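You operate a simulated robot arm through the tools that you are given. There is no shell and no other tool.

Carry out the task below with a simulated robot arm. There is one attempt and no reset: what you move stays moved.

JOB
Zero the round gauge, drop the 50 former into the worm, test it and shim out the play.
Fine: one shim in slot 2; test again till it reads 0.0.

Only the result counts: the job must be done as asked and must still hold three seconds after the hand-in. Knocking over, shifting, dropping, spilling or breaking anything else fails it.

ROBOT AND FRAMES
A 7-joint arm with a three-finger gripper, fixed in place. Base frame: the origin is at the foot of the arm, x ahead of it, y to its left, z up; the work surface is at about z = 0.86. Readings come in m, rad, newtons and seconds.
Its first joint turns from -2.897 to 2.897 rad. Payload 2.69 kg.
The TCP is the grasp point between the finger pads, 0.03 m short of the fingertips. In the tool frame z runs along the fingers and y along their closing line. Largest opening 0.128 m; the body of the gripper starts 0.117 m behind the TCP.
Orientation is told as [roll, pitch, yaw] about the base's x, y, z axes, in that order, counted from this pose: with the fingers straight down and closing along the base's y, the tool's x points along the base's -x, its y along +y and its z along -z.

CONTROLS
- The arm moves only by the tool arm_command. Its arguments are lists of equal length, an entry for each row: "dp": the shift along the tool's x, y, z in mm, a list of three; "delta_rot": the turn, a rotation vector about the tool's x, y, z in rad, a list of three. In form: {"dp": [[tx, ty, tz], ...], "delta_rot": [[rx, ry, rz], ...]}. A call has 1 to 20 rows; each row shifts and turns the commanded pose from where the row before left it, along the tool's axes as they then stand. "grip" is the gripper command, from -1 (shut) to 1 (fully open), values between in proportion, set as the call begins (left out, the last holds). A row lasts 0.2 s, in which the tool goes at most 0.05 m and 0.15 rad; a call with a longer step from one row to the next is refused whole, and so is a gripper value outside its range. Where a pose cannot be reached the arm comes as near as it can. A force on the tool above 90 N (or 10 N above the force at the start of the call, whichever is more), or a blocked arm, ends the call early, and 0.2 s more pass. Each finger halts on what it meets, pressing with about 44 N; the grip force reading is that of the motor and also rises with nothing between the fingers. The clock runs only during rows and for 0.2 s after the last one: add rows that do not move to give the fingers time. The reply holds the time, the measured pose of the TCP, the force on the tool along the base axes, the opening and the grip force, in the units named above and with some noise, with the torque about the TCP (base axes, N m) and any sound that the robot's microphone picked up.
- Cameras (640 x 400 px; columns grow to the right, rows downward): "scene" is fixed at [0.3902, -0.5134, 1.4663]; the picture's right is [0.96, -0.26, 0.00], its down [-0.09, -0.34, -0.94] and it looks along [0.25, 0.90, -0.35] (base axes); focal length 349 px, centre (320, 200). "wrist" rides on the gripper at [0.058, 0.054, -0.131] in the tool frame; the picture's right is [-0.68, 0.74, 0.00], its down [-0.62, -0.57, -0.55] and it looks along [-0.40, -0.37, 0.84] (tool axes); focal length 234 px, centre (320, 200). There is no depth. A picture from a camera that has moved, and an enlarged one, comes with that camera's place and axes in the base frame and with its lens. The place of the scene camera against the robot may be out by one fixed shift of up to 0.025 m in any direction.
- camera(camera): a new picture of that camera. The clock stands still meanwhile.
- lift_body(by): slides the trunk up (or, below 0, down) by that many m; the arm rides with it, the base frame stays. It gives what a move gives, with no picture.
- zoom(camera, box): a new picture of the part [left, top, right, bottom] of that camera's present view, enlarged. The clock stands still meanwhile.
- finish_job(): hands the job in; it is judged then, once.

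Places have to be worked out from the pictures, the camera data and where the tool is seen. Open the gripper and draw the arm clear of the work before you hand the job in, unless the task says otherwise.

The tools are called as name(argument=value, ...) on one line, values as JSON. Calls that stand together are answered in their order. arm_command: Moves the arm, as the interface text tells. Its arguments: {"type":"object","properties":{"dp":{"type":"array"},"delta_rot":{"type":"array"},"grip":{"type":"number"}},"required":["dp","delta_rot"]} The other tools are called the same way: lift_body (by) slides the trunk up or down; camera (camera) takes a picture; zoom (camera, box) takes an enlarged picture of a part of a camera's view; finish_job () hands the job in.

At the start:

```text
clock: 0.0
position: [0.6375, 0.3249, 1.1633]
orientation: [-0.001, 0.001, -0.001]
ft_force: [-0.2, -0.7, -1.1]
ft_torque: [0.0, 0.0, -0.01]
finger_gap: 0.1278
finger_force: 0.0
trunk travel left (down, up): [-0.15, 0.2]
```

scene: 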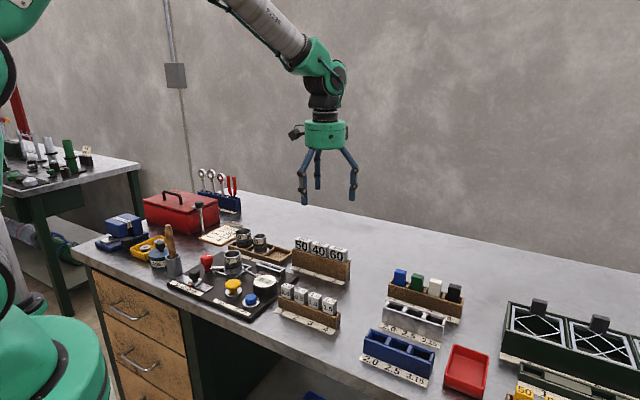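
wrist: 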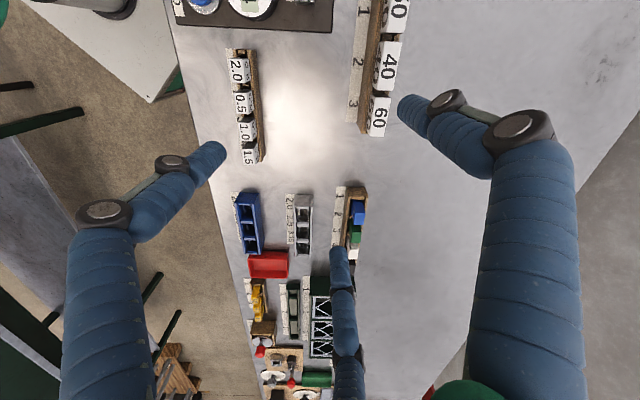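

I start by looking closely at the work area to identify the gauge, formers, worm and shims.

zoom(camera="scene", box=[140, 220, 300, 320])

zoom(camera="scene", box=[260, 225, 380, 345])

zoom(camera="scene", box=[350, 260, 500, 400])

zoom(camera="scene", box=[480, 280, 640, 400])

zoom(camera="scene", box=[80, 160, 260, 280])

```text
4.00 times, centred on (220, 270) of scene
camera zoom: at [0.3902, -0.5134, 1.4663], right [0.96, -0.26, 0.0], down [-0.09, -0.34, -0.94], along [0.25, 0.9, -0.35], focal length 1396 px, centre (720, -80)
```

zoom: 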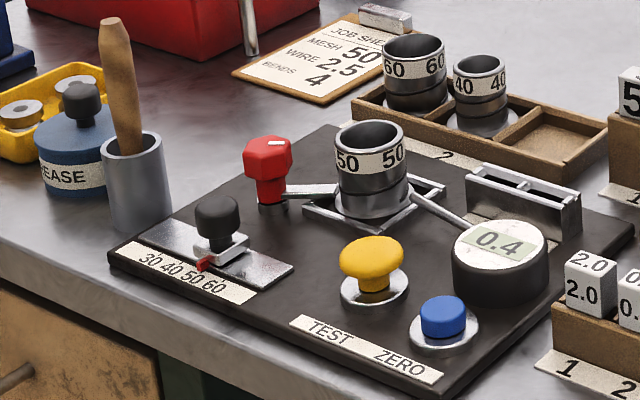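

```text
3.33 times, centred on (320, 285) of scene
camera zoom: at [0.3902, -0.5134, 1.4663], right [0.96, -0.26, 0.0], down [-0.09, -0.34, -0.94], along [0.25, 0.9, -0.35], focal length 1164 px, centre (320, -83)
```

zoom: 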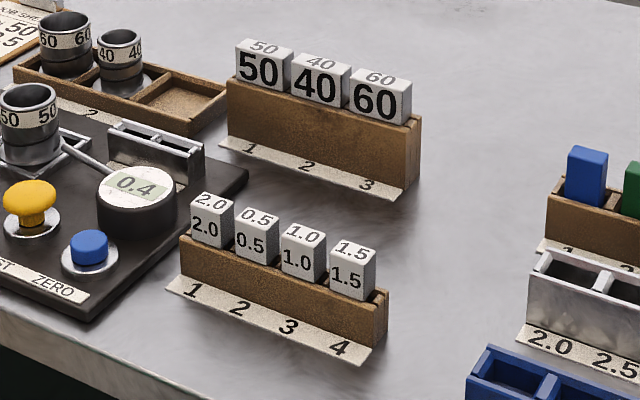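

```text
2.86 times, centred on (425, 330) of scene
camera zoom: at [0.3902, -0.5134, 1.4663], right [0.96, -0.26, 0.0], down [-0.09, -0.34, -0.94], along [0.25, 0.9, -0.35], focal length 998 px, centre (20, -171)
```

zoom: 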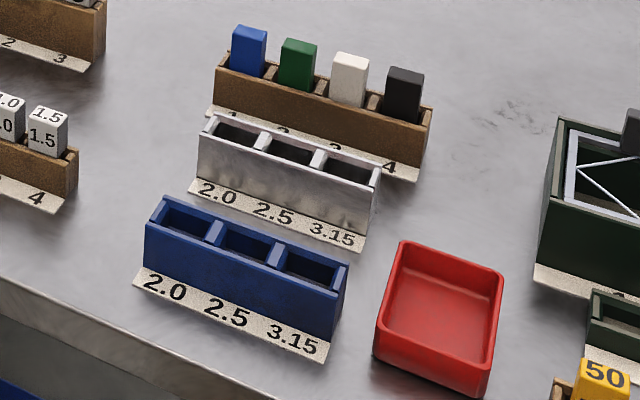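

```text
3.33 times, centred on (560, 340) of scene
camera zoom: at [0.3902, -0.5134, 1.4663], right [0.96, -0.26, 0.0], down [-0.09, -0.34, -0.94], along [0.25, 0.9, -0.35], focal length 1164 px, centre (-480, -267)
```

zoom: 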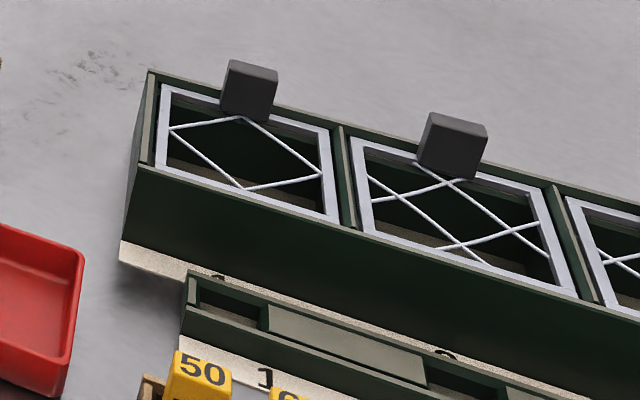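

```text
3.33 times, centred on (170, 220) of scene
camera zoom: at [0.3902, -0.5134, 1.4663], right [0.96, -0.26, 0.0], down [-0.09, -0.34, -0.94], along [0.25, 0.9, -0.35], focal length 1164 px, centre (820, 133)
```

zoom: 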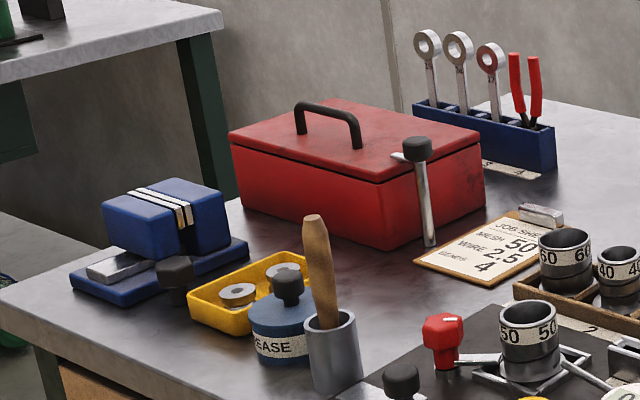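

The board has the round gauge (reads 0.4), the yellow TEST and blue ZERO buttons, and the "50" cylinder in the seat. I zoom on the gripper and further into the fixture before moving.

zoom(camera="scene", box=[270, 90, 380, 210])

zoom(camera="scene", box=[165, 245, 235, 315])

zoom(camera="scene", box=[220, 240, 300, 320])

zoom(camera="scene", box=[500, 340, 640, 400])

zoom(camera="scene", box=[190, 220, 260, 250])

```text
3.33 times, centred on (325, 150) of scene
camera zoom: at [0.3902, -0.5134, 1.4663], right [0.96, -0.26, 0.0], down [-0.09, -0.34, -0.94], along [0.25, 0.9, -0.35], focal length 1164 px, centre (303, 367)
```

zoom: 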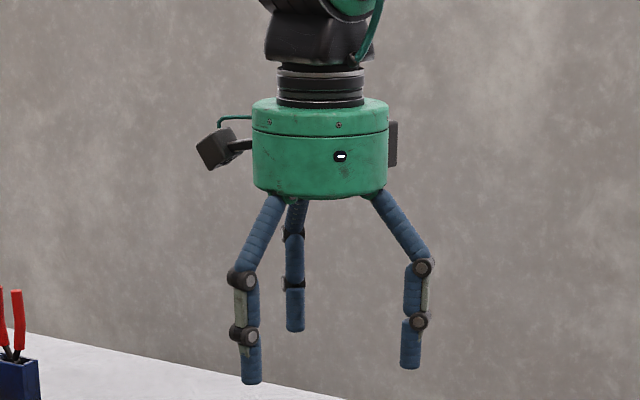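

```text
5.71 times, centred on (200, 280) of scene
camera zoom: at [0.3902, -0.5134, 1.4663], right [0.96, -0.26, 0.0], down [-0.09, -0.34, -0.94], along [0.25, 0.9, -0.35], focal length 1995 px, centre (1006, -257)
```

zoom: 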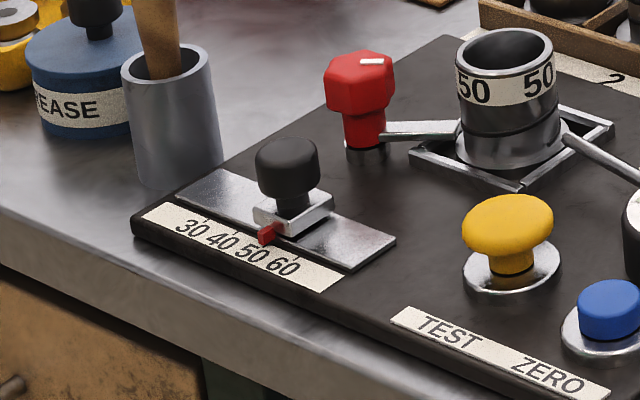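

```text
5.00 times, centred on (260, 280) of scene
camera zoom: at [0.3902, -0.5134, 1.4663], right [0.96, -0.26, 0.0], down [-0.09, -0.34, -0.94], along [0.25, 0.9, -0.35], focal length 1746 px, centre (620, -200)
```

zoom: 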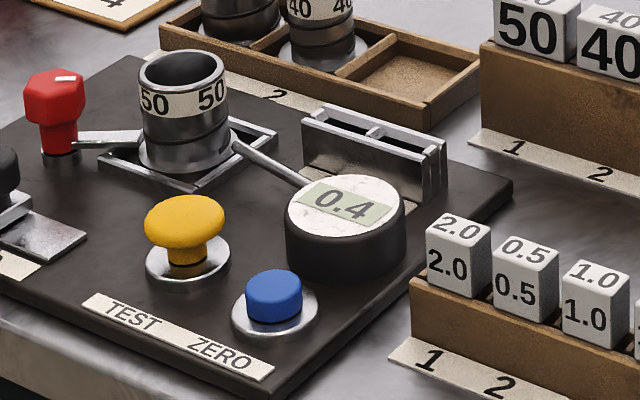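

```text
4.57 times, centred on (570, 370) of scene
camera zoom: at [0.3902, -0.5134, 1.4663], right [0.96, -0.26, 0.0], down [-0.09, -0.34, -0.94], along [0.25, 0.9, -0.35], focal length 1596 px, centre (-823, -577)
```

zoom: 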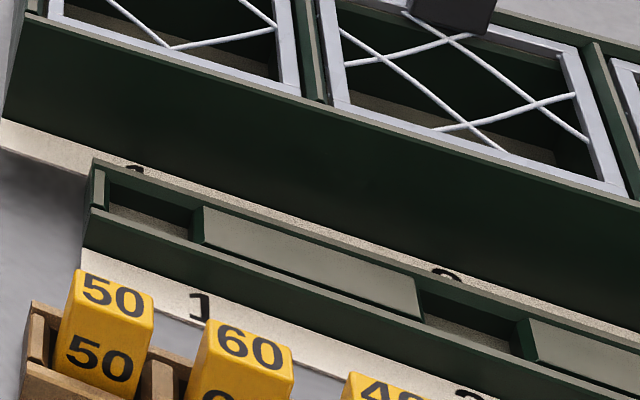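

```text
9.14 times, centred on (225, 235) of scene
camera zoom: at [0.3902, -0.5134, 1.4663], right [0.96, -0.26, 0.0], down [-0.09, -0.34, -0.94], along [0.25, 0.9, -0.35], focal length 3192 px, centre (1189, -120)
```

zoom: 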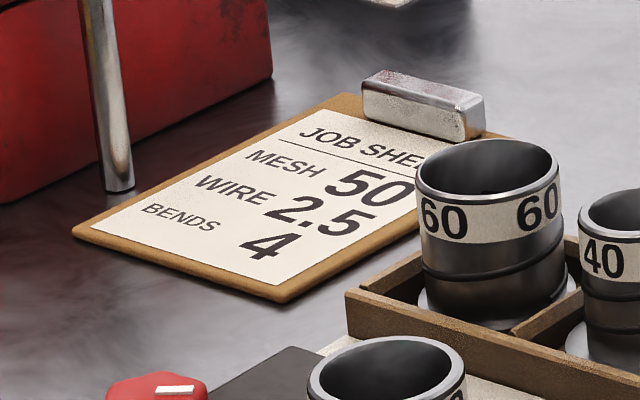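

The worm ("50" cylinder) is already in the seat; white 50/40/60 blocks stand in a rack, numbered shims 2.0/0.5/1.0/1.5 in another. I move the wrist camera over the board for a top view.

arm_command(dp=[[43, 13.9, 0], [43, 13.9, 0], [43, 13.9, 0], [43, 13.9, 0], [43, 13.9, 0], [43, 13.9, 0], [43, 13.9, 0], [43, 13.9, 0], [43, 13.9, 0]], delta_rot=[[0, 0, 0], [0, 0, 0], [0, 0, 0], [0, 0, 0], [0, 0, 0], [0, 0, 0], [0, 0, 0], [0, 0, 0], [0, 0, 0]])

camera(camera="wrist")

camera(camera="scene")

```text
clock: 2.0
position: [0.2514, 0.4507, 1.1602]
orientation: [0.001, 0.0, 0.001]
ft_force: [0.7, -0.6, -0.3]
ft_torque: [-0.03, 0.0, 0.0]
finger_gap: 0.1282
finger_force: 0.1
trunk travel left (down, up): [-0.15, 0.2]
```

```text
taken
camera wrist: at [0.1921, 0.5035, 1.2908], right [0.68, 0.74, 0.0], down [0.62, -0.57, 0.55], along [0.4, -0.37, -0.84], focal length 234 px, centre (320, 200)
```

wrist: 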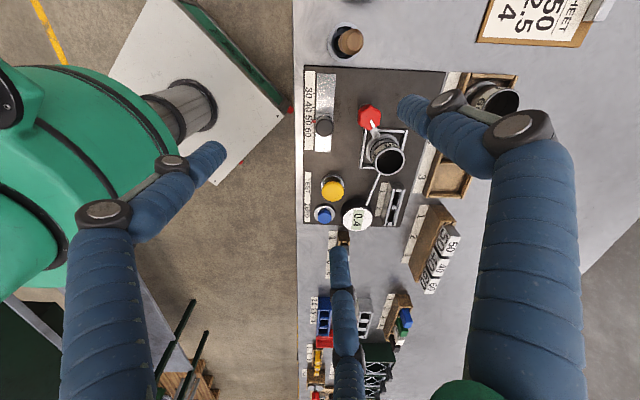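

```text
taken
```

scene: 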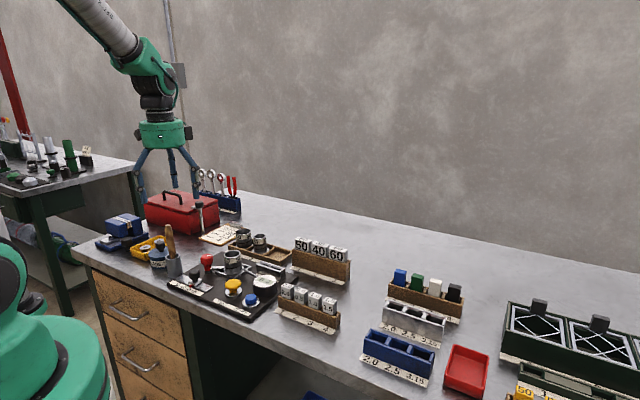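

The wrist view shows three blue fingers rather than two, so I'll test how the gripper closes in free air and look at it.

arm_command(dp=[[0, 0, 0], [0, 0, 0], [0, 0, 0]], delta_rot=[[0, 0, 0], [0, 0, 0], [0, 0, 0]], grip=-0.6)

camera(camera="wrist")

zoom(camera="scene", box=[110, 90, 230, 210])

zoom(camera="wrist", box=[290, 60, 420, 230])

```text
clock: 2.8
position: [0.2521, 0.4506, 1.1615]
orientation: [0.0, 0.001, 0.0]
ft_force: [-0.9, 0.4, -0.1]
ft_torque: [-0.03, 0.01, -0.02]
finger_gap: 0.0256
finger_force: 0.1
trunk travel left (down, up): [-0.15, 0.2]
```

```text
taken
camera wrist: at [0.1924, 0.5035, 1.2909], right [0.68, 0.74, 0.0], down [0.62, -0.57, 0.55], along [0.4, -0.37, -0.84], focal length 234 px, centre (320, 200)
```

wrist: 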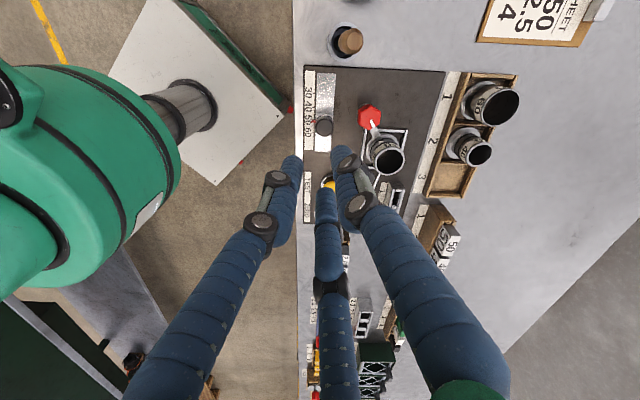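

```text
3.33 times, centred on (170, 150) of scene
camera zoom: at [0.3902, -0.5134, 1.4663], right [0.96, -0.26, 0.0], down [-0.09, -0.34, -0.94], along [0.25, 0.9, -0.35], focal length 1164 px, centre (820, 367)
```

zoom: 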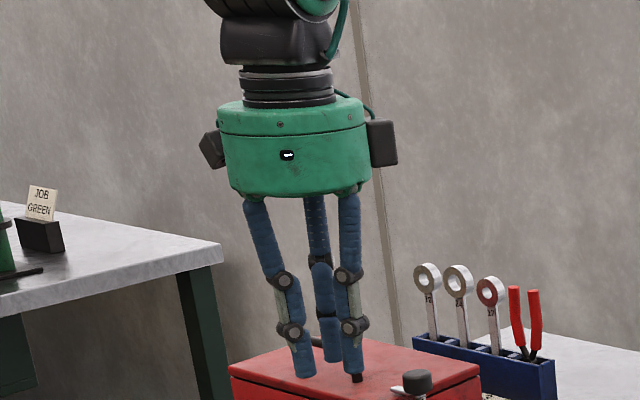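

```text
2.35 times, centred on (355, 145) of wrist
camera zoom: at [0.1924, 0.5035, 1.2909], right [0.68, 0.74, 0.0], down [0.62, -0.57, 0.55], along [0.4, -0.37, -0.84], focal length 551 px, centre (238, 329)
```

zoom: 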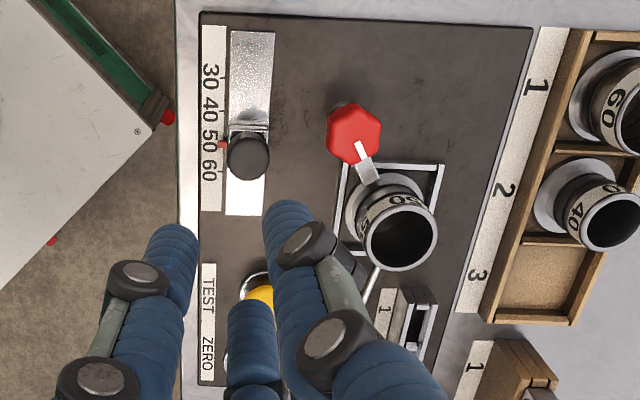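

The fingers close radially (three-finger visuals) with the gap as commanded. Now I bring the camera closer to the board to read slots and buttons from above.

arm_command(dp=[[-24.6, -34, 20], [-24.6, -34, 20], [-24.6, -34, 20], [-24.6, -34, 20], [-24.6, -34, 20]], delta_rot=[[0, 0, 0], [0, 0, 0], [0, 0, 0], [0, 0, 0], [0, 0, 0]])

camera(camera="wrist")

```text
clock: 4.0
position: [0.3726, 0.2786, 1.0609]
orientation: [-0.001, 0.001, 0.0]
ft_force: [-0.2, -0.9, -0.6]
ft_torque: [0.0, -0.01, 0.0]
finger_gap: 0.0256
finger_force: 0.0
trunk travel left (down, up): [-0.15, 0.2]
```

```text
taken
camera wrist: at [0.3136, 0.3327, 1.1911], right [0.68, 0.74, 0.0], down [0.62, -0.57, 0.55], along [0.4, -0.37, -0.84], focal length 234 px, centre (320, 200)
```

wrist: 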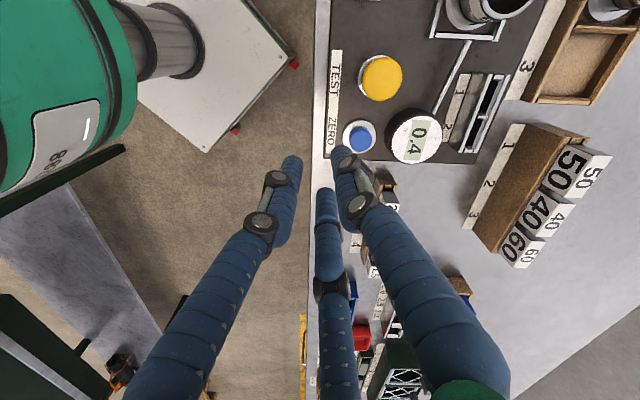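

The board is now in good view; I zoom into the gauge, slots, buttons and former rack.

zoom(camera="wrist", box=[320, 50, 520, 175])

zoom(camera="wrist", box=[450, 110, 640, 280])

zoom(camera="wrist", box=[400, 0, 640, 150])

```text
3.20 times, centred on (420, 112) of wrist
camera zoom: at [0.3136, 0.3327, 1.1911], right [0.68, 0.74, 0.0], down [0.62, -0.57, 0.55], along [0.4, -0.37, -0.84], focal length 749 px, centre (0, 480)
```

zoom: 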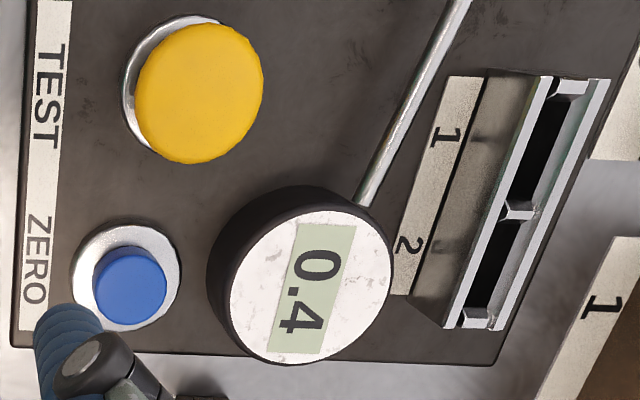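

```text
2.35 times, centred on (545, 195) of wrist
camera zoom: at [0.3136, 0.3327, 1.1911], right [0.68, 0.74, 0.0], down [0.62, -0.57, 0.55], along [0.4, -0.37, -0.84], focal length 551 px, centre (-209, 212)
```

zoom: 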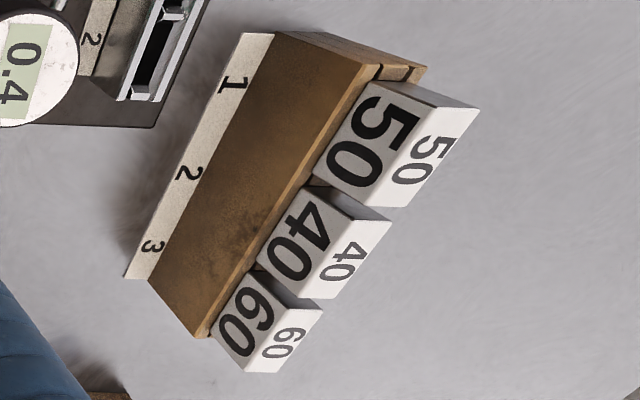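

```text
2.67 times, centred on (520, 75) of wrist
camera zoom: at [0.3136, 0.3327, 1.1911], right [0.68, 0.74, 0.0], down [0.62, -0.57, 0.55], along [0.4, -0.37, -0.84], focal length 624 px, centre (-213, 533)
```

zoom: 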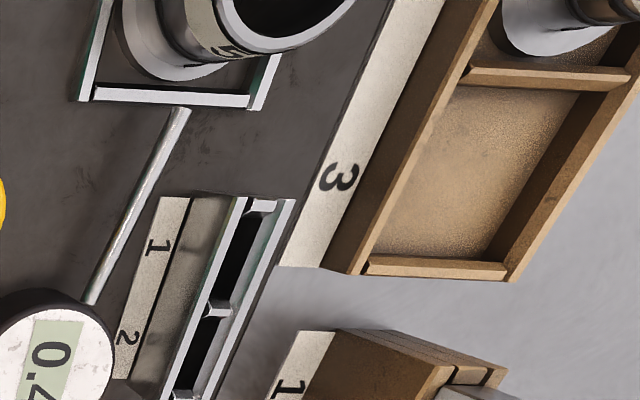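

Triangulating ZERO gives roughly (0.425, 0.306), top near z≈0.88; slot 2 is the end nearer the gauge/right. I close the fingers and move to a hover above ZERO, then check alignment by wrist view.

arm_command(dp=[[-17.7, 9.3, 25.3], [-17.7, 9.3, 25.3], [-17.6, 9.3, 25.3], [0, 0, 0], [0, 0, 0]], delta_rot=[[0, 0, 0], [0, 0, 0], [0, 0, 0], [0, 0, 0], [0, 0, 0]], grip=-1)

camera(camera="wrist")

zoom(camera="scene", box=[190, 200, 310, 320])

```text
clock: 5.2
position: [0.4257, 0.3079, 0.9906]
orientation: [-0.001, 0.001, 0.001]
ft_force: [0.2, -0.7, 0.6]
ft_torque: [0.0, -0.01, 0.0]
finger_gap: 0.0022
finger_force: 31.7
trunk travel left (down, up): [-0.15, 0.2]
```

```text
taken
camera wrist: at [0.3666, 0.3612, 1.1197], right [0.68, 0.74, 0.0], down [0.62, -0.57, 0.55], along [0.4, -0.37, -0.84], focal length 234 px, centre (320, 200)
```

wrist: 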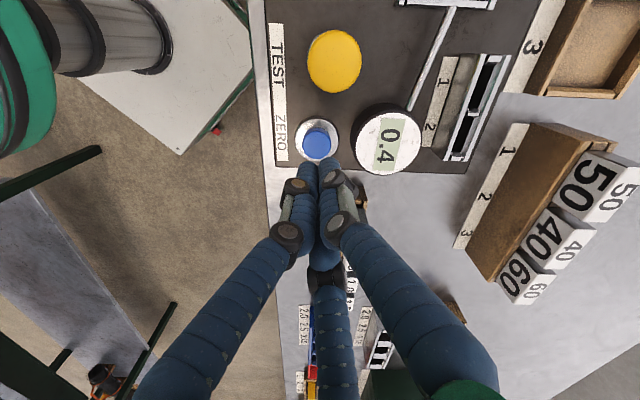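

```text
3.33 times, centred on (250, 260) of scene
camera zoom: at [0.3902, -0.5134, 1.4663], right [0.96, -0.26, 0.0], down [-0.09, -0.34, -0.94], along [0.25, 0.9, -0.35], focal length 1164 px, centre (553, 0)
```

zoom: 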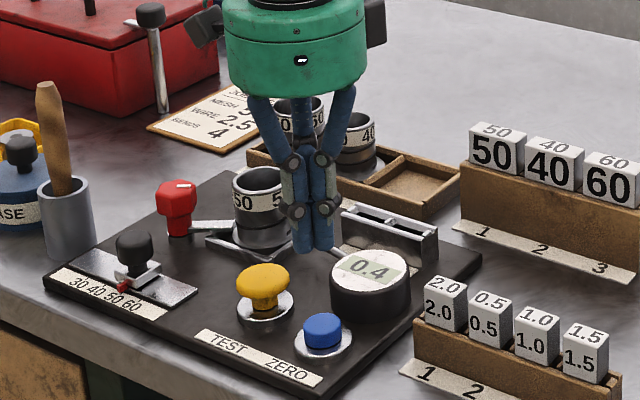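

ZERO triangulates to about (0.424, 0.305, top 0.884), practically under the tool. I descend to just above it.

arm_command(dp=[[1.7, -2.5, 20], [0, 0, 20], [0, 0, 15], [0, 0, 8], [0, 0, 0]], delta_rot=[[0, 0, 0], [0, 0, 0], [0, 0, 0], [0, 0, 0], [0, 0, 0]])

camera(camera="wrist")

zoom(camera="scene", box=[215, 240, 305, 320])

```text
clock: 6.4
position: [0.4242, 0.3054, 0.9268]
orientation: [0.001, 0.0, 0.0]
ft_force: [0.2, -0.3, 0.1]
ft_torque: [0.01, 0.02, -0.03]
finger_gap: 0.0021
finger_force: 31.4
trunk travel left (down, up): [-0.15, 0.2]
```

```text
taken
camera wrist: at [0.3653, 0.3591, 1.0558], right [0.68, 0.74, 0.0], down [0.62, -0.57, 0.55], along [0.4, -0.37, -0.84], focal length 234 px, centre (320, 200)
```

wrist: 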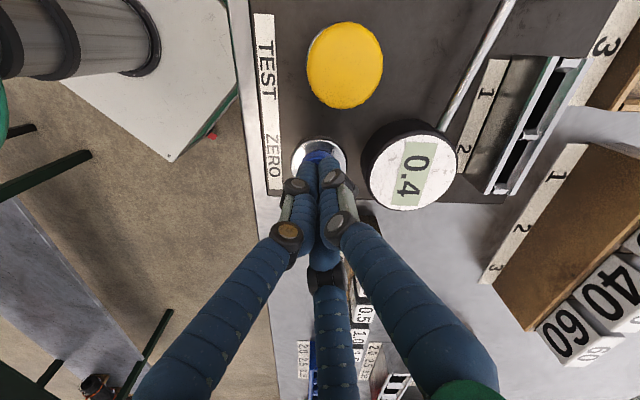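

```text
5.00 times, centred on (260, 280) of scene
camera zoom: at [0.3902, -0.5134, 1.4663], right [0.96, -0.26, 0.0], down [-0.09, -0.34, -0.94], along [0.25, 0.9, -0.35], focal length 1746 px, centre (620, -200)
```

zoom: 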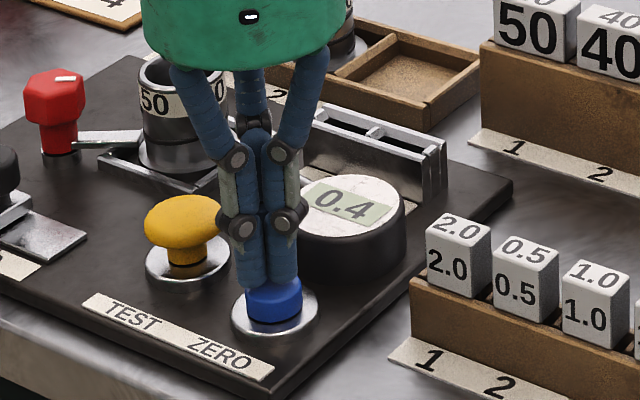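

Fingertips are right over the blue button. I press in small steps and watch the force and sounds.

arm_command(dp=[[0, 0, 5], [0, 0, 3], [0, 0, 2], [0, 0, 2], [0, 0, 0]], delta_rot=[[0, 0, 0], [0, 0, 0], [0, 0, 0], [0, 0, 0], [0, 0, 0]])

zoom(camera="scene", box=[215, 240, 305, 320])

```text
clock: 7.6
position: [0.4252, 0.3062, 0.914]
orientation: [0.001, -0.003, -0.001]
ft_force: [-4.6, -3.0, 23.5]
ft_torque: [-0.22, 0.02, -0.07]
finger_gap: 0.0063
finger_force: 31.0
trunk travel left (down, up): [-0.15, 0.2]
heard: click
```

```text
5.00 times, centred on (260, 280) of scene
camera zoom: at [0.3902, -0.5134, 1.4663], right [0.96, -0.26, 0.0], down [-0.09, -0.34, -0.94], along [0.25, 0.9, -0.35], focal length 1746 px, centre (620, -200)
```

zoom: 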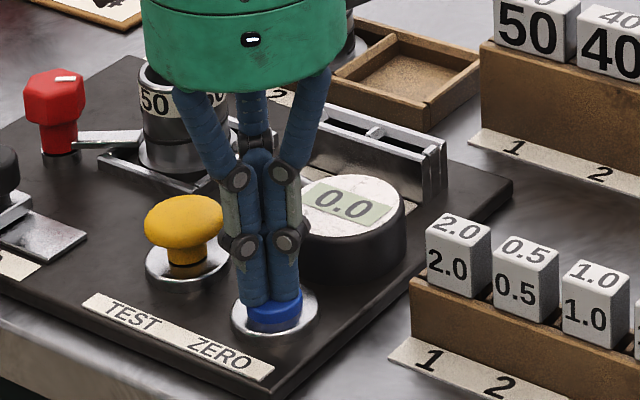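

Click heard and the gauge reads 0.0. I back off upward.

arm_command(dp=[[0, 0, -10], [0, 0, -30], [0, 0, -40], [0, 0, -40], [0, 0, -30]], delta_rot=[[0, 0, 0], [0, 0, 0], [0, 0, 0], [0, 0, 0], [0, 0, 0]])

zoom(camera="scene", box=[215, 240, 305, 320])

camera(camera="wrist")

```text
clock: 8.8
position: [0.4253, 0.3062, 1.0622]
orientation: [0.0, 0.0, 0.001]
ft_force: [0.9, -0.5, -0.3]
ft_torque: [0.03, -0.02, 0.02]
finger_gap: 0.0019
finger_force: 31.9
trunk travel left (down, up): [-0.15, 0.2]
```

```text
5.00 times, centred on (260, 280) of scene
camera zoom: at [0.3902, -0.5134, 1.4663], right [0.96, -0.26, 0.0], down [-0.09, -0.34, -0.94], along [0.25, 0.9, -0.35], focal length 1746 px, centre (620, -200)
```

zoom: 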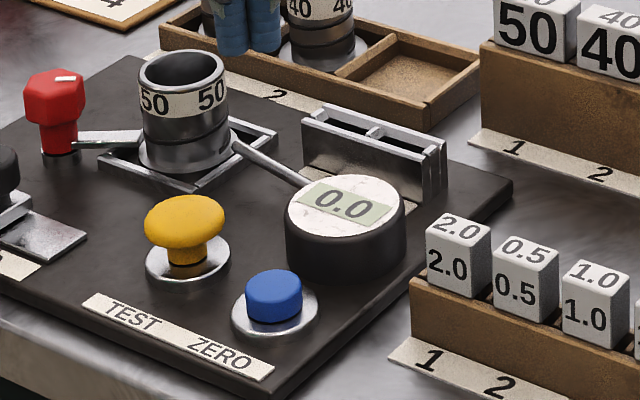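

```text
taken
camera wrist: at [0.3659, 0.3588, 1.1933], right [0.68, 0.74, 0.0], down [0.62, -0.57, 0.55], along [0.4, -0.37, -0.84], focal length 234 px, centre (320, 200)
```

wrist: 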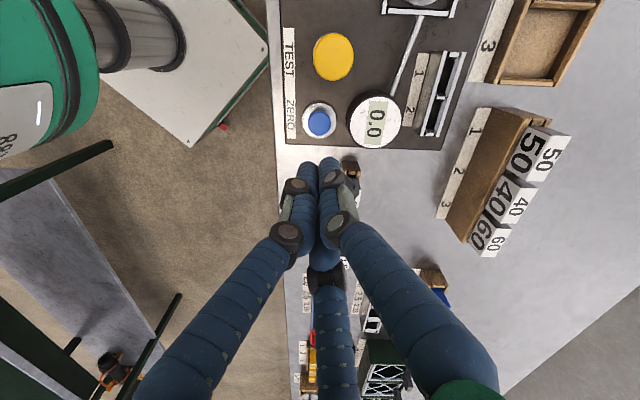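

Zeroed and it holds. Now I zoom on the former rack from here.

zoom(camera="wrist", box=[430, 95, 590, 265])

zoom(camera="scene", box=[285, 225, 360, 290])

zoom(camera="scene", box=[270, 275, 350, 340])

```text
2.35 times, centred on (510, 180) of wrist
camera zoom: at [0.3659, 0.3588, 1.1933], right [0.68, 0.74, 0.0], down [0.62, -0.57, 0.55], along [0.4, -0.37, -0.84], focal length 551 px, centre (-127, 247)
```

zoom: 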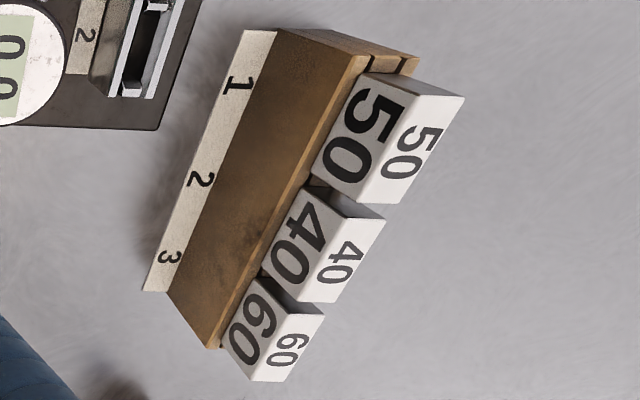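

```text
6.15 times, centred on (322, 258) of scene
camera zoom: at [0.3902, -0.5134, 1.4663], right [0.96, -0.26, 0.0], down [-0.09, -0.34, -0.94], along [0.25, 0.9, -0.35], focal length 2148 px, centre (305, -154)
```

zoom: 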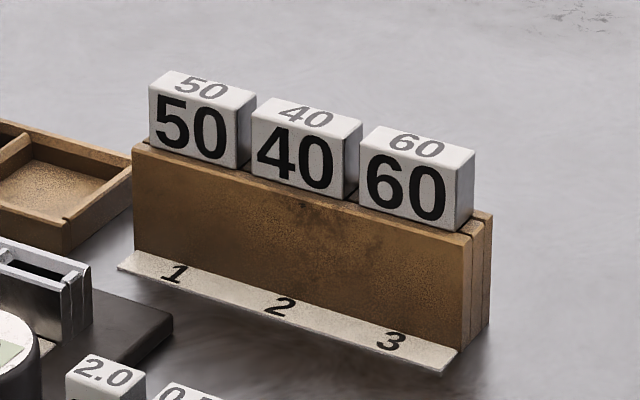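

```text
6.15 times, centred on (310, 308) of scene
camera zoom: at [0.3902, -0.5134, 1.4663], right [0.96, -0.26, 0.0], down [-0.09, -0.34, -0.94], along [0.25, 0.9, -0.35], focal length 2148 px, centre (382, -462)
```

zoom: 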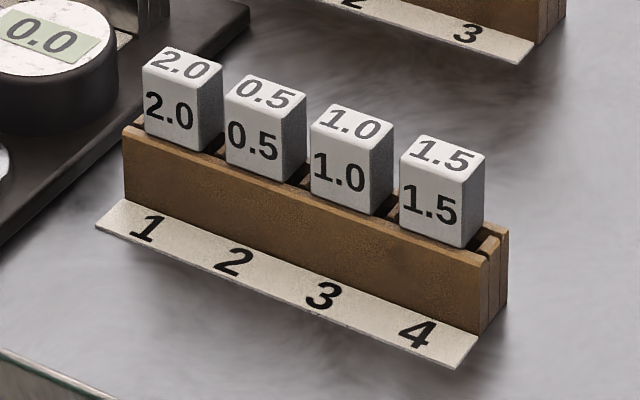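

The former rack runs at about −44° to the base x axis (the whole bench does). I move above the estimated "50" block (≈0.62, 0.476) at a safe height and yaw the tool by −44° so the fingers close across the block's thickness.

arm_command(dp=[[-32.5, 28.3, -6], [-32.5, 28.3, -6], [-32.5, 28.3, -6], [-32.5, 28.3, -6], [-32.5, 28.3, -6], [-32.5, 28.3, -6], [0, 0, 0], [0, 0, 0], [0, 0, 0], [0, 0, 0], [0, 0, 0], [0, 0, 0]], delta_rot=[[0, 0, 0], [0, 0, 0], [0, 0, 0], [0, 0, 0], [0, 0, 0], [0, 0, 0], [0, 0, 0.128], [0, 0, 0.128], [0, 0, 0.128], [0, 0, 0.128], [0, 0, 0.128], [0, 0, 0.128]])

camera(camera="wrist")

camera(camera="scene")

```text
clock: 11.4
position: [0.621, 0.4757, 1.0982]
orientation: [-0.001, 0.0, -0.768]
ft_force: [-0.3, 0.3, -0.4]
ft_torque: [-0.03, -0.02, 0.01]
finger_gap: 0.0021
finger_force: 31.4
trunk travel left (down, up): [-0.15, 0.2]
```

```text
taken
camera wrist: at [0.6148, 0.5541, 1.2291], right [1.0, 0.06, 0.0], down [0.05, -0.83, 0.55], along [0.03, -0.55, -0.84], focal length 234 px, centre (320, 200)
```

wrist: 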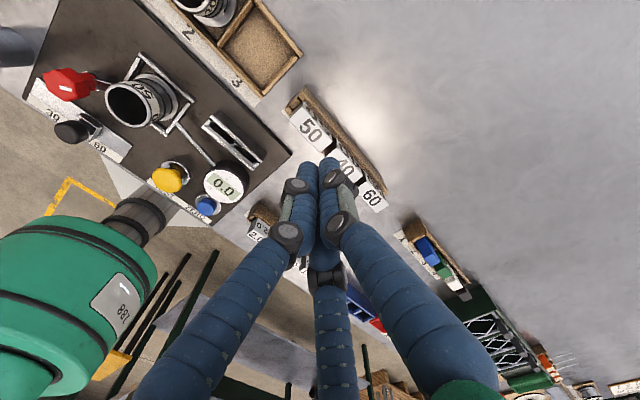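

```text
taken
```

scene: 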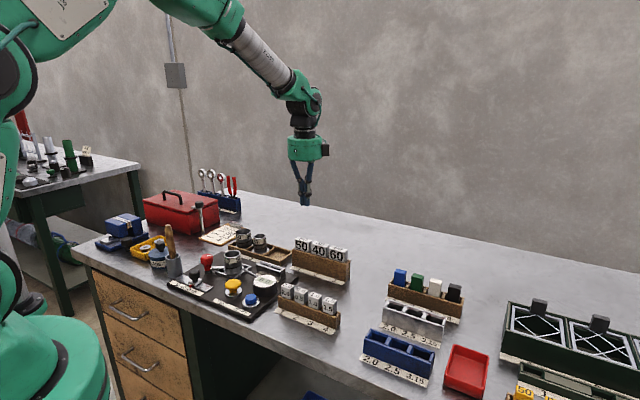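

I zoom in on the rack from this orientation to locate the 50 block precisely.

zoom(camera="wrist", box=[270, 70, 400, 220])

zoom(camera="wrist", box=[100, 40, 300, 165])

```text
2.67 times, centred on (335, 145) of wrist
camera zoom: at [0.6148, 0.5541, 1.2291], right [1.0, 0.06, 0.0], down [0.05, -0.83, 0.55], along [0.03, -0.55, -0.84], focal length 624 px, centre (280, 347)
```

zoom: 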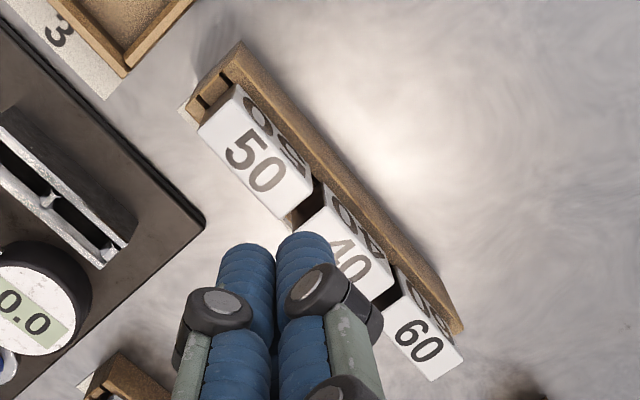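

```text
3.20 times, centred on (200, 102) of wrist
camera zoom: at [0.6148, 0.5541, 1.2291], right [1.0, 0.06, 0.0], down [0.05, -0.83, 0.55], along [0.03, -0.55, -0.84], focal length 749 px, centre (704, 512)
```

zoom: 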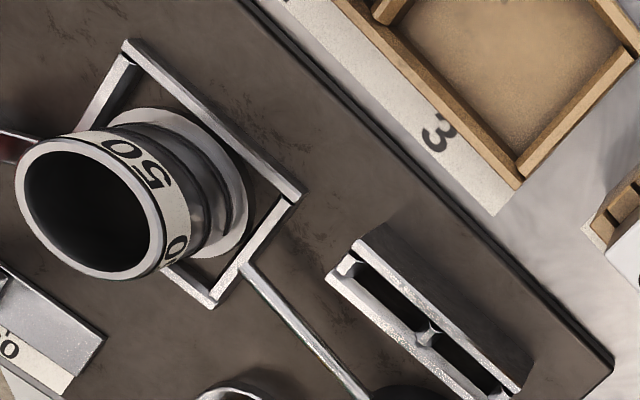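

Combining views, the 50 block's top is about 54×22 mm, centred near (0.610, 0.474), top z≈0.953, rack top ≈0.919, rack at −45°. I open to about 90 mm, align, and descend to just above it for a check.

arm_command(dp=[[6.3, -9.3, 0], [0, 0, 30], [0, 0, 30], [0, 0, 25], [0, 0, 0]], delta_rot=[[0, 0, 0.017], [0, 0, 0], [0, 0, 0], [0, 0, 0], [0, 0, 0]], grip=0.4)

camera(camera="wrist")

zoom(camera="scene", box=[260, 170, 380, 290])

```text
clock: 12.6
position: [0.6105, 0.4744, 1.0124]
orientation: [0.0, 0.0, -0.786]
ft_force: [-0.4, 1.2, 0.0]
ft_torque: [-0.02, -0.02, 0.01]
finger_gap: 0.0896
finger_force: 0.1
trunk travel left (down, up): [-0.15, 0.2]
```

```text
taken
camera wrist: at [0.6048, 0.553, 1.1428], right [1.0, 0.04, 0.0], down [0.04, -0.84, 0.55], along [0.02, -0.55, -0.84], focal length 234 px, centre (320, 200)
```

wrist: 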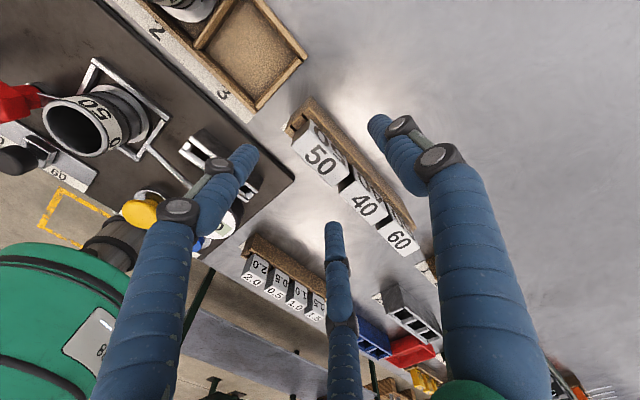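

```text
3.33 times, centred on (320, 230) of scene
camera zoom: at [0.3902, -0.5134, 1.4663], right [0.96, -0.26, 0.0], down [-0.09, -0.34, -0.94], along [0.25, 0.9, -0.35], focal length 1164 px, centre (320, 100)
```

zoom: 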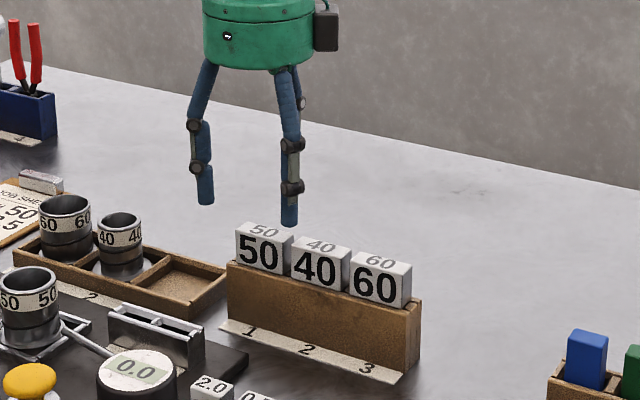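

The tool axis lands near the middle of the 50 block's top; I zoom to check alignment before descending.

zoom(camera="wrist", box=[270, 90, 430, 260])

```text
2.35 times, centred on (350, 175) of wrist
camera zoom: at [0.6048, 0.553, 1.1428], right [1.0, 0.04, 0.0], down [0.04, -0.84, 0.55], along [0.02, -0.55, -0.84], focal length 551 px, centre (249, 259)
```

zoom: 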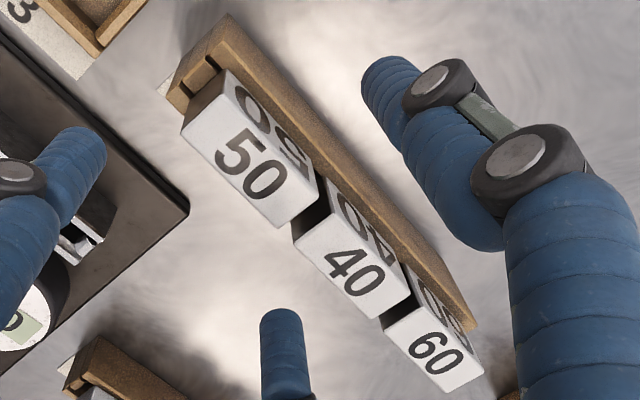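

Centre confirmed at (0.610, 0.473). I descend straight down so the fingertips stop about 7 mm above the rack top.

arm_command(dp=[[0, 0, 20], [0, 0, 20], [0, 0, 10], [0, 0, 6], [0, 0, 0]], delta_rot=[[0, 0, 0], [0, 0, 0], [0, 0, 0], [0, 0, 0], [0, 0, 0]])

zoom(camera="scene", box=[270, 200, 370, 290])

camera(camera="wrist")

```text
clock: 13.8
position: [0.6098, 0.4744, 0.9574]
orientation: [0.001, 0.0, -0.784]
ft_force: [-0.6, 0.0, 0.4]
ft_torque: [-0.02, 0.03, -0.02]
finger_gap: 0.0894
finger_force: 0.0
trunk travel left (down, up): [-0.15, 0.2]
```

```text
4.44 times, centred on (320, 245) of scene
camera zoom: at [0.3902, -0.5134, 1.4663], right [0.96, -0.26, 0.0], down [-0.09, -0.34, -0.94], along [0.25, 0.9, -0.35], focal length 1552 px, centre (320, 0)
```

zoom: 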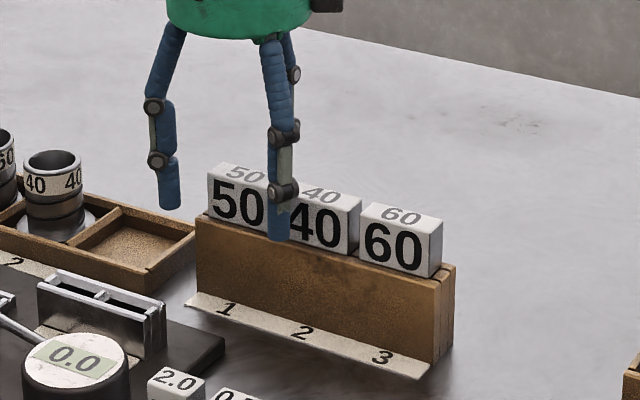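

```text
taken
camera wrist: at [0.6041, 0.5526, 1.088], right [1.0, 0.04, 0.0], down [0.04, -0.84, 0.55], along [0.02, -0.55, -0.84], focal length 234 px, centre (320, 200)
```

wrist: 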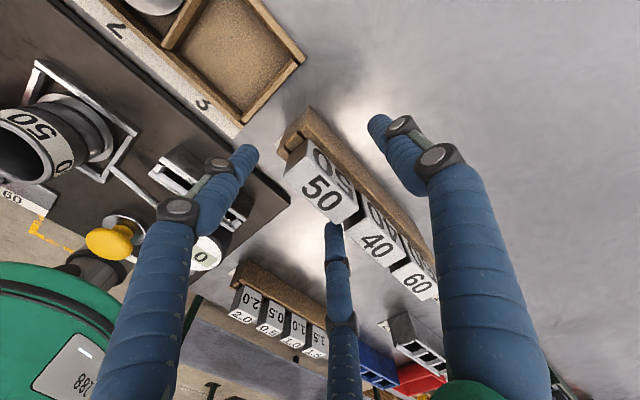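

No contact so far. I close in stages, first to a 50 mm gap, and look.

arm_command(dp=[[0, 0, 0], [0, 0, 0]], delta_rot=[[0, 0, 0], [0, 0, 0]], grip=-0.35)

zoom(camera="scene", box=[270, 200, 370, 290])

zoom(camera="wrist", box=[250, 90, 450, 290])

```text
clock: 14.4
position: [0.6084, 0.4731, 0.957]
orientation: [-0.001, 0.002, -0.785]
ft_force: [4.0, -6.4, -0.3]
ft_torque: [-0.16, -0.17, 0.05]
finger_gap: 0.0463
finger_force: 3.4
trunk travel left (down, up): [-0.15, 0.2]
```

```text
4.44 times, centred on (320, 245) of scene
camera zoom: at [0.3902, -0.5134, 1.4663], right [0.96, -0.26, 0.0], down [-0.09, -0.34, -0.94], along [0.25, 0.9, -0.35], focal length 1552 px, centre (320, 0)
```

zoom: 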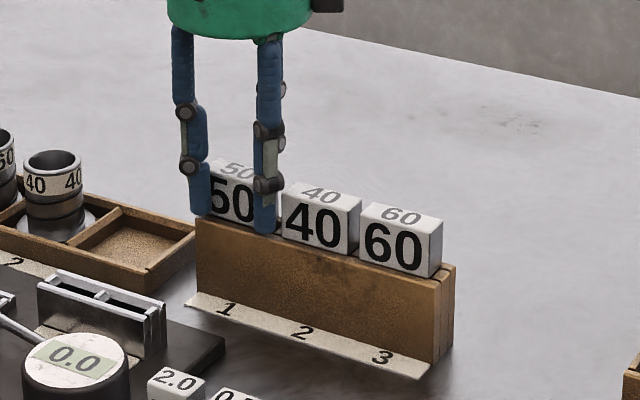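

```text
2.00 times, centred on (350, 190) of wrist
camera zoom: at [0.6045, 0.552, 1.088], right [1.0, 0.04, 0.0], down [0.04, -0.84, 0.55], along [0.02, -0.55, -0.84], focal length 468 px, centre (260, 220)
```

zoom: 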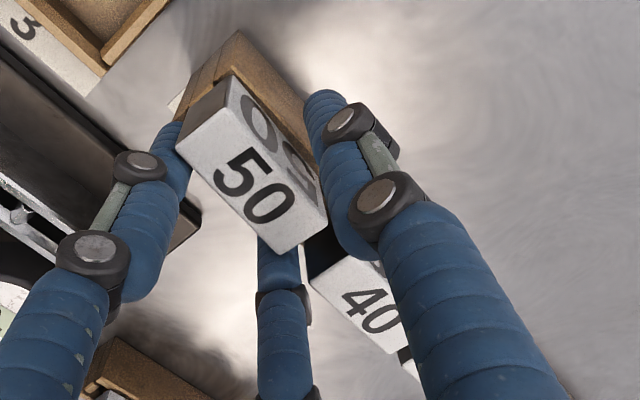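

The fingers met the block already at a 46 mm gap with a sideways reaction, so the hand really is three-fingered and the two front fingers touched the block's corners. I reopen and will shift the hand forward (−tool y) about 6 mm so the front pair lands on the flat front face.

arm_command(dp=[[0, 0, 0], [0, 0, 0], [0, 0, 0]], delta_rot=[[0, 0, 0], [0, 0, 0], [0, 0, 0]], grip=0.2)

zoom(camera="wrist", box=[250, 90, 450, 290])

zoom(camera="scene", box=[285, 215, 365, 285])

```text
clock: 15.2
position: [0.6083, 0.4744, 0.9581]
orientation: [0.001, 0.0, -0.784]
ft_force: [0.5, 0.8, -0.1]
ft_torque: [0.0, -0.02, 0.03]
finger_gap: 0.0768
finger_force: 0.1
trunk travel left (down, up): [-0.15, 0.2]
```

```text
2.00 times, centred on (350, 190) of wrist
camera zoom: at [0.6041, 0.5526, 1.0881], right [1.0, 0.04, 0.0], down [0.04, -0.84, 0.55], along [0.02, -0.55, -0.84], focal length 468 px, centre (260, 220)
```

zoom: 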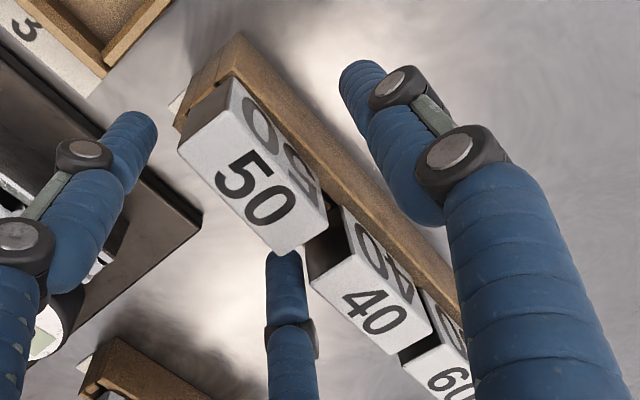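

```text
5.71 times, centred on (325, 250) of scene
camera zoom: at [0.3902, -0.5134, 1.4663], right [0.96, -0.26, 0.0], down [-0.09, -0.34, -0.94], along [0.25, 0.9, -0.35], focal length 1995 px, centre (291, -86)
```

zoom: 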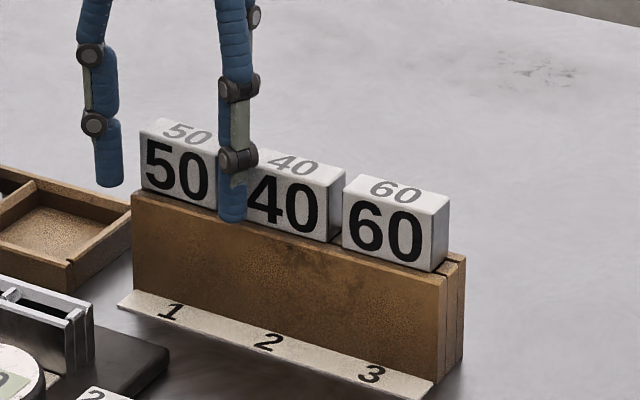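

The 50 block slid a few mm left inside its own slot (still seated). I estimate it now at about e1-shift −6 mm; I move the hand 6 mm left and 4 mm to the front, then close gently in stages.

arm_command(dp=[[6, -4.1, 0], [0, 0, 0]], delta_rot=[[0, 0, 0], [0, 0, 0]])

zoom(camera="wrist", box=[250, 90, 410, 250])

zoom(camera="scene", box=[285, 215, 365, 285])

```text
clock: 15.8
position: [0.6017, 0.4751, 0.9581]
orientation: [-0.001, 0.0, -0.784]
ft_force: [0.7, -0.1, 0.2]
ft_torque: [0.0, 0.03, 0.01]
finger_gap: 0.0767
finger_force: 0.0
trunk travel left (down, up): [-0.15, 0.2]
```

```text
2.50 times, centred on (330, 170) of wrist
camera zoom: at [0.597, 0.554, 1.0877], right [1.0, 0.04, 0.0], down [0.04, -0.84, 0.55], along [0.02, -0.55, -0.84], focal length 585 px, centre (295, 275)
```

zoom: 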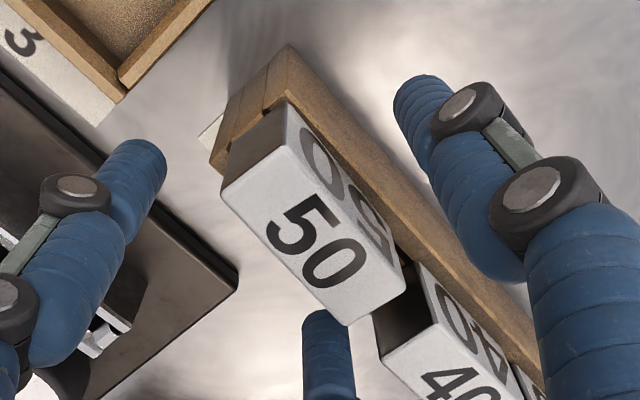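

```text
5.71 times, centred on (325, 250) of scene
camera zoom: at [0.3902, -0.5134, 1.4663], right [0.96, -0.26, 0.0], down [-0.09, -0.34, -0.94], along [0.25, 0.9, -0.35], focal length 1995 px, centre (291, -86)
```

zoom: 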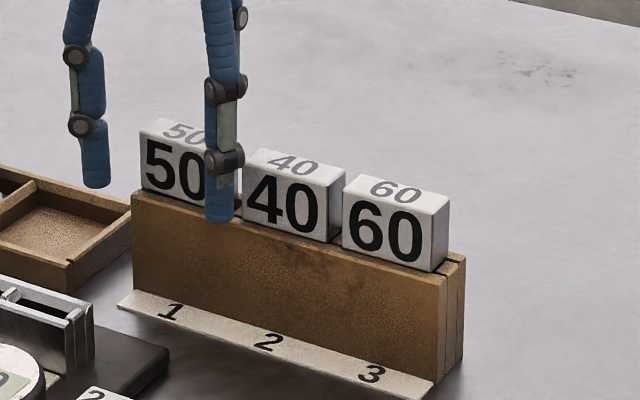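

The block's centre appears ~3–4 mm to the right (along the rack) of the tool axis and ~7 mm behind it; I shift 3.5 mm and then close gently in stages.

arm_command(dp=[[-3.5, 0.5, 0], [0, 0, 0], [0, 0, 0], [0, 0, 0]], delta_rot=[[0, 0, 0], [0, 0, 0], [0, 0, 0], [0, 0, 0]], grip=-0.35)

zoom(camera="wrist", box=[250, 90, 410, 250])

zoom(camera="scene", box=[285, 215, 365, 285])

```text
clock: 16.8
position: [0.6053, 0.4739, 0.9578]
orientation: [0.0, -0.003, -0.785]
ft_force: [1.0, 0.4, 1.4]
ft_torque: [0.0, 0.0, -0.01]
finger_gap: 0.0416
finger_force: 0.1
trunk travel left (down, up): [-0.15, 0.2]
```

```text
2.50 times, centred on (330, 170) of wrist
camera zoom: at [0.6004, 0.5519, 1.0878], right [1.0, 0.04, 0.0], down [0.04, -0.84, 0.55], along [0.02, -0.55, -0.84], focal length 585 px, centre (295, 275)
```

zoom: 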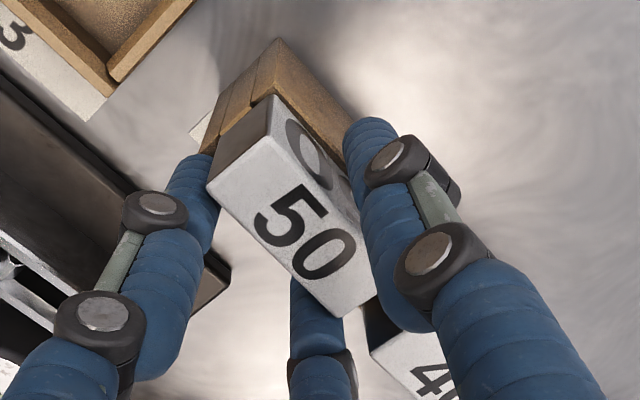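

```text
5.71 times, centred on (325, 250) of scene
camera zoom: at [0.3902, -0.5134, 1.4663], right [0.96, -0.26, 0.0], down [-0.09, -0.34, -0.94], along [0.25, 0.9, -0.35], focal length 1995 px, centre (291, -86)
```

zoom: 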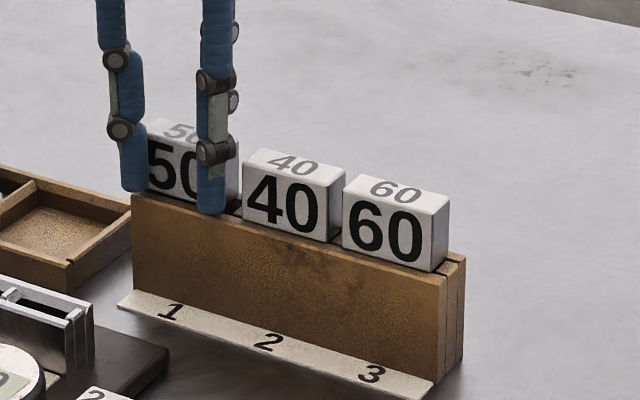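

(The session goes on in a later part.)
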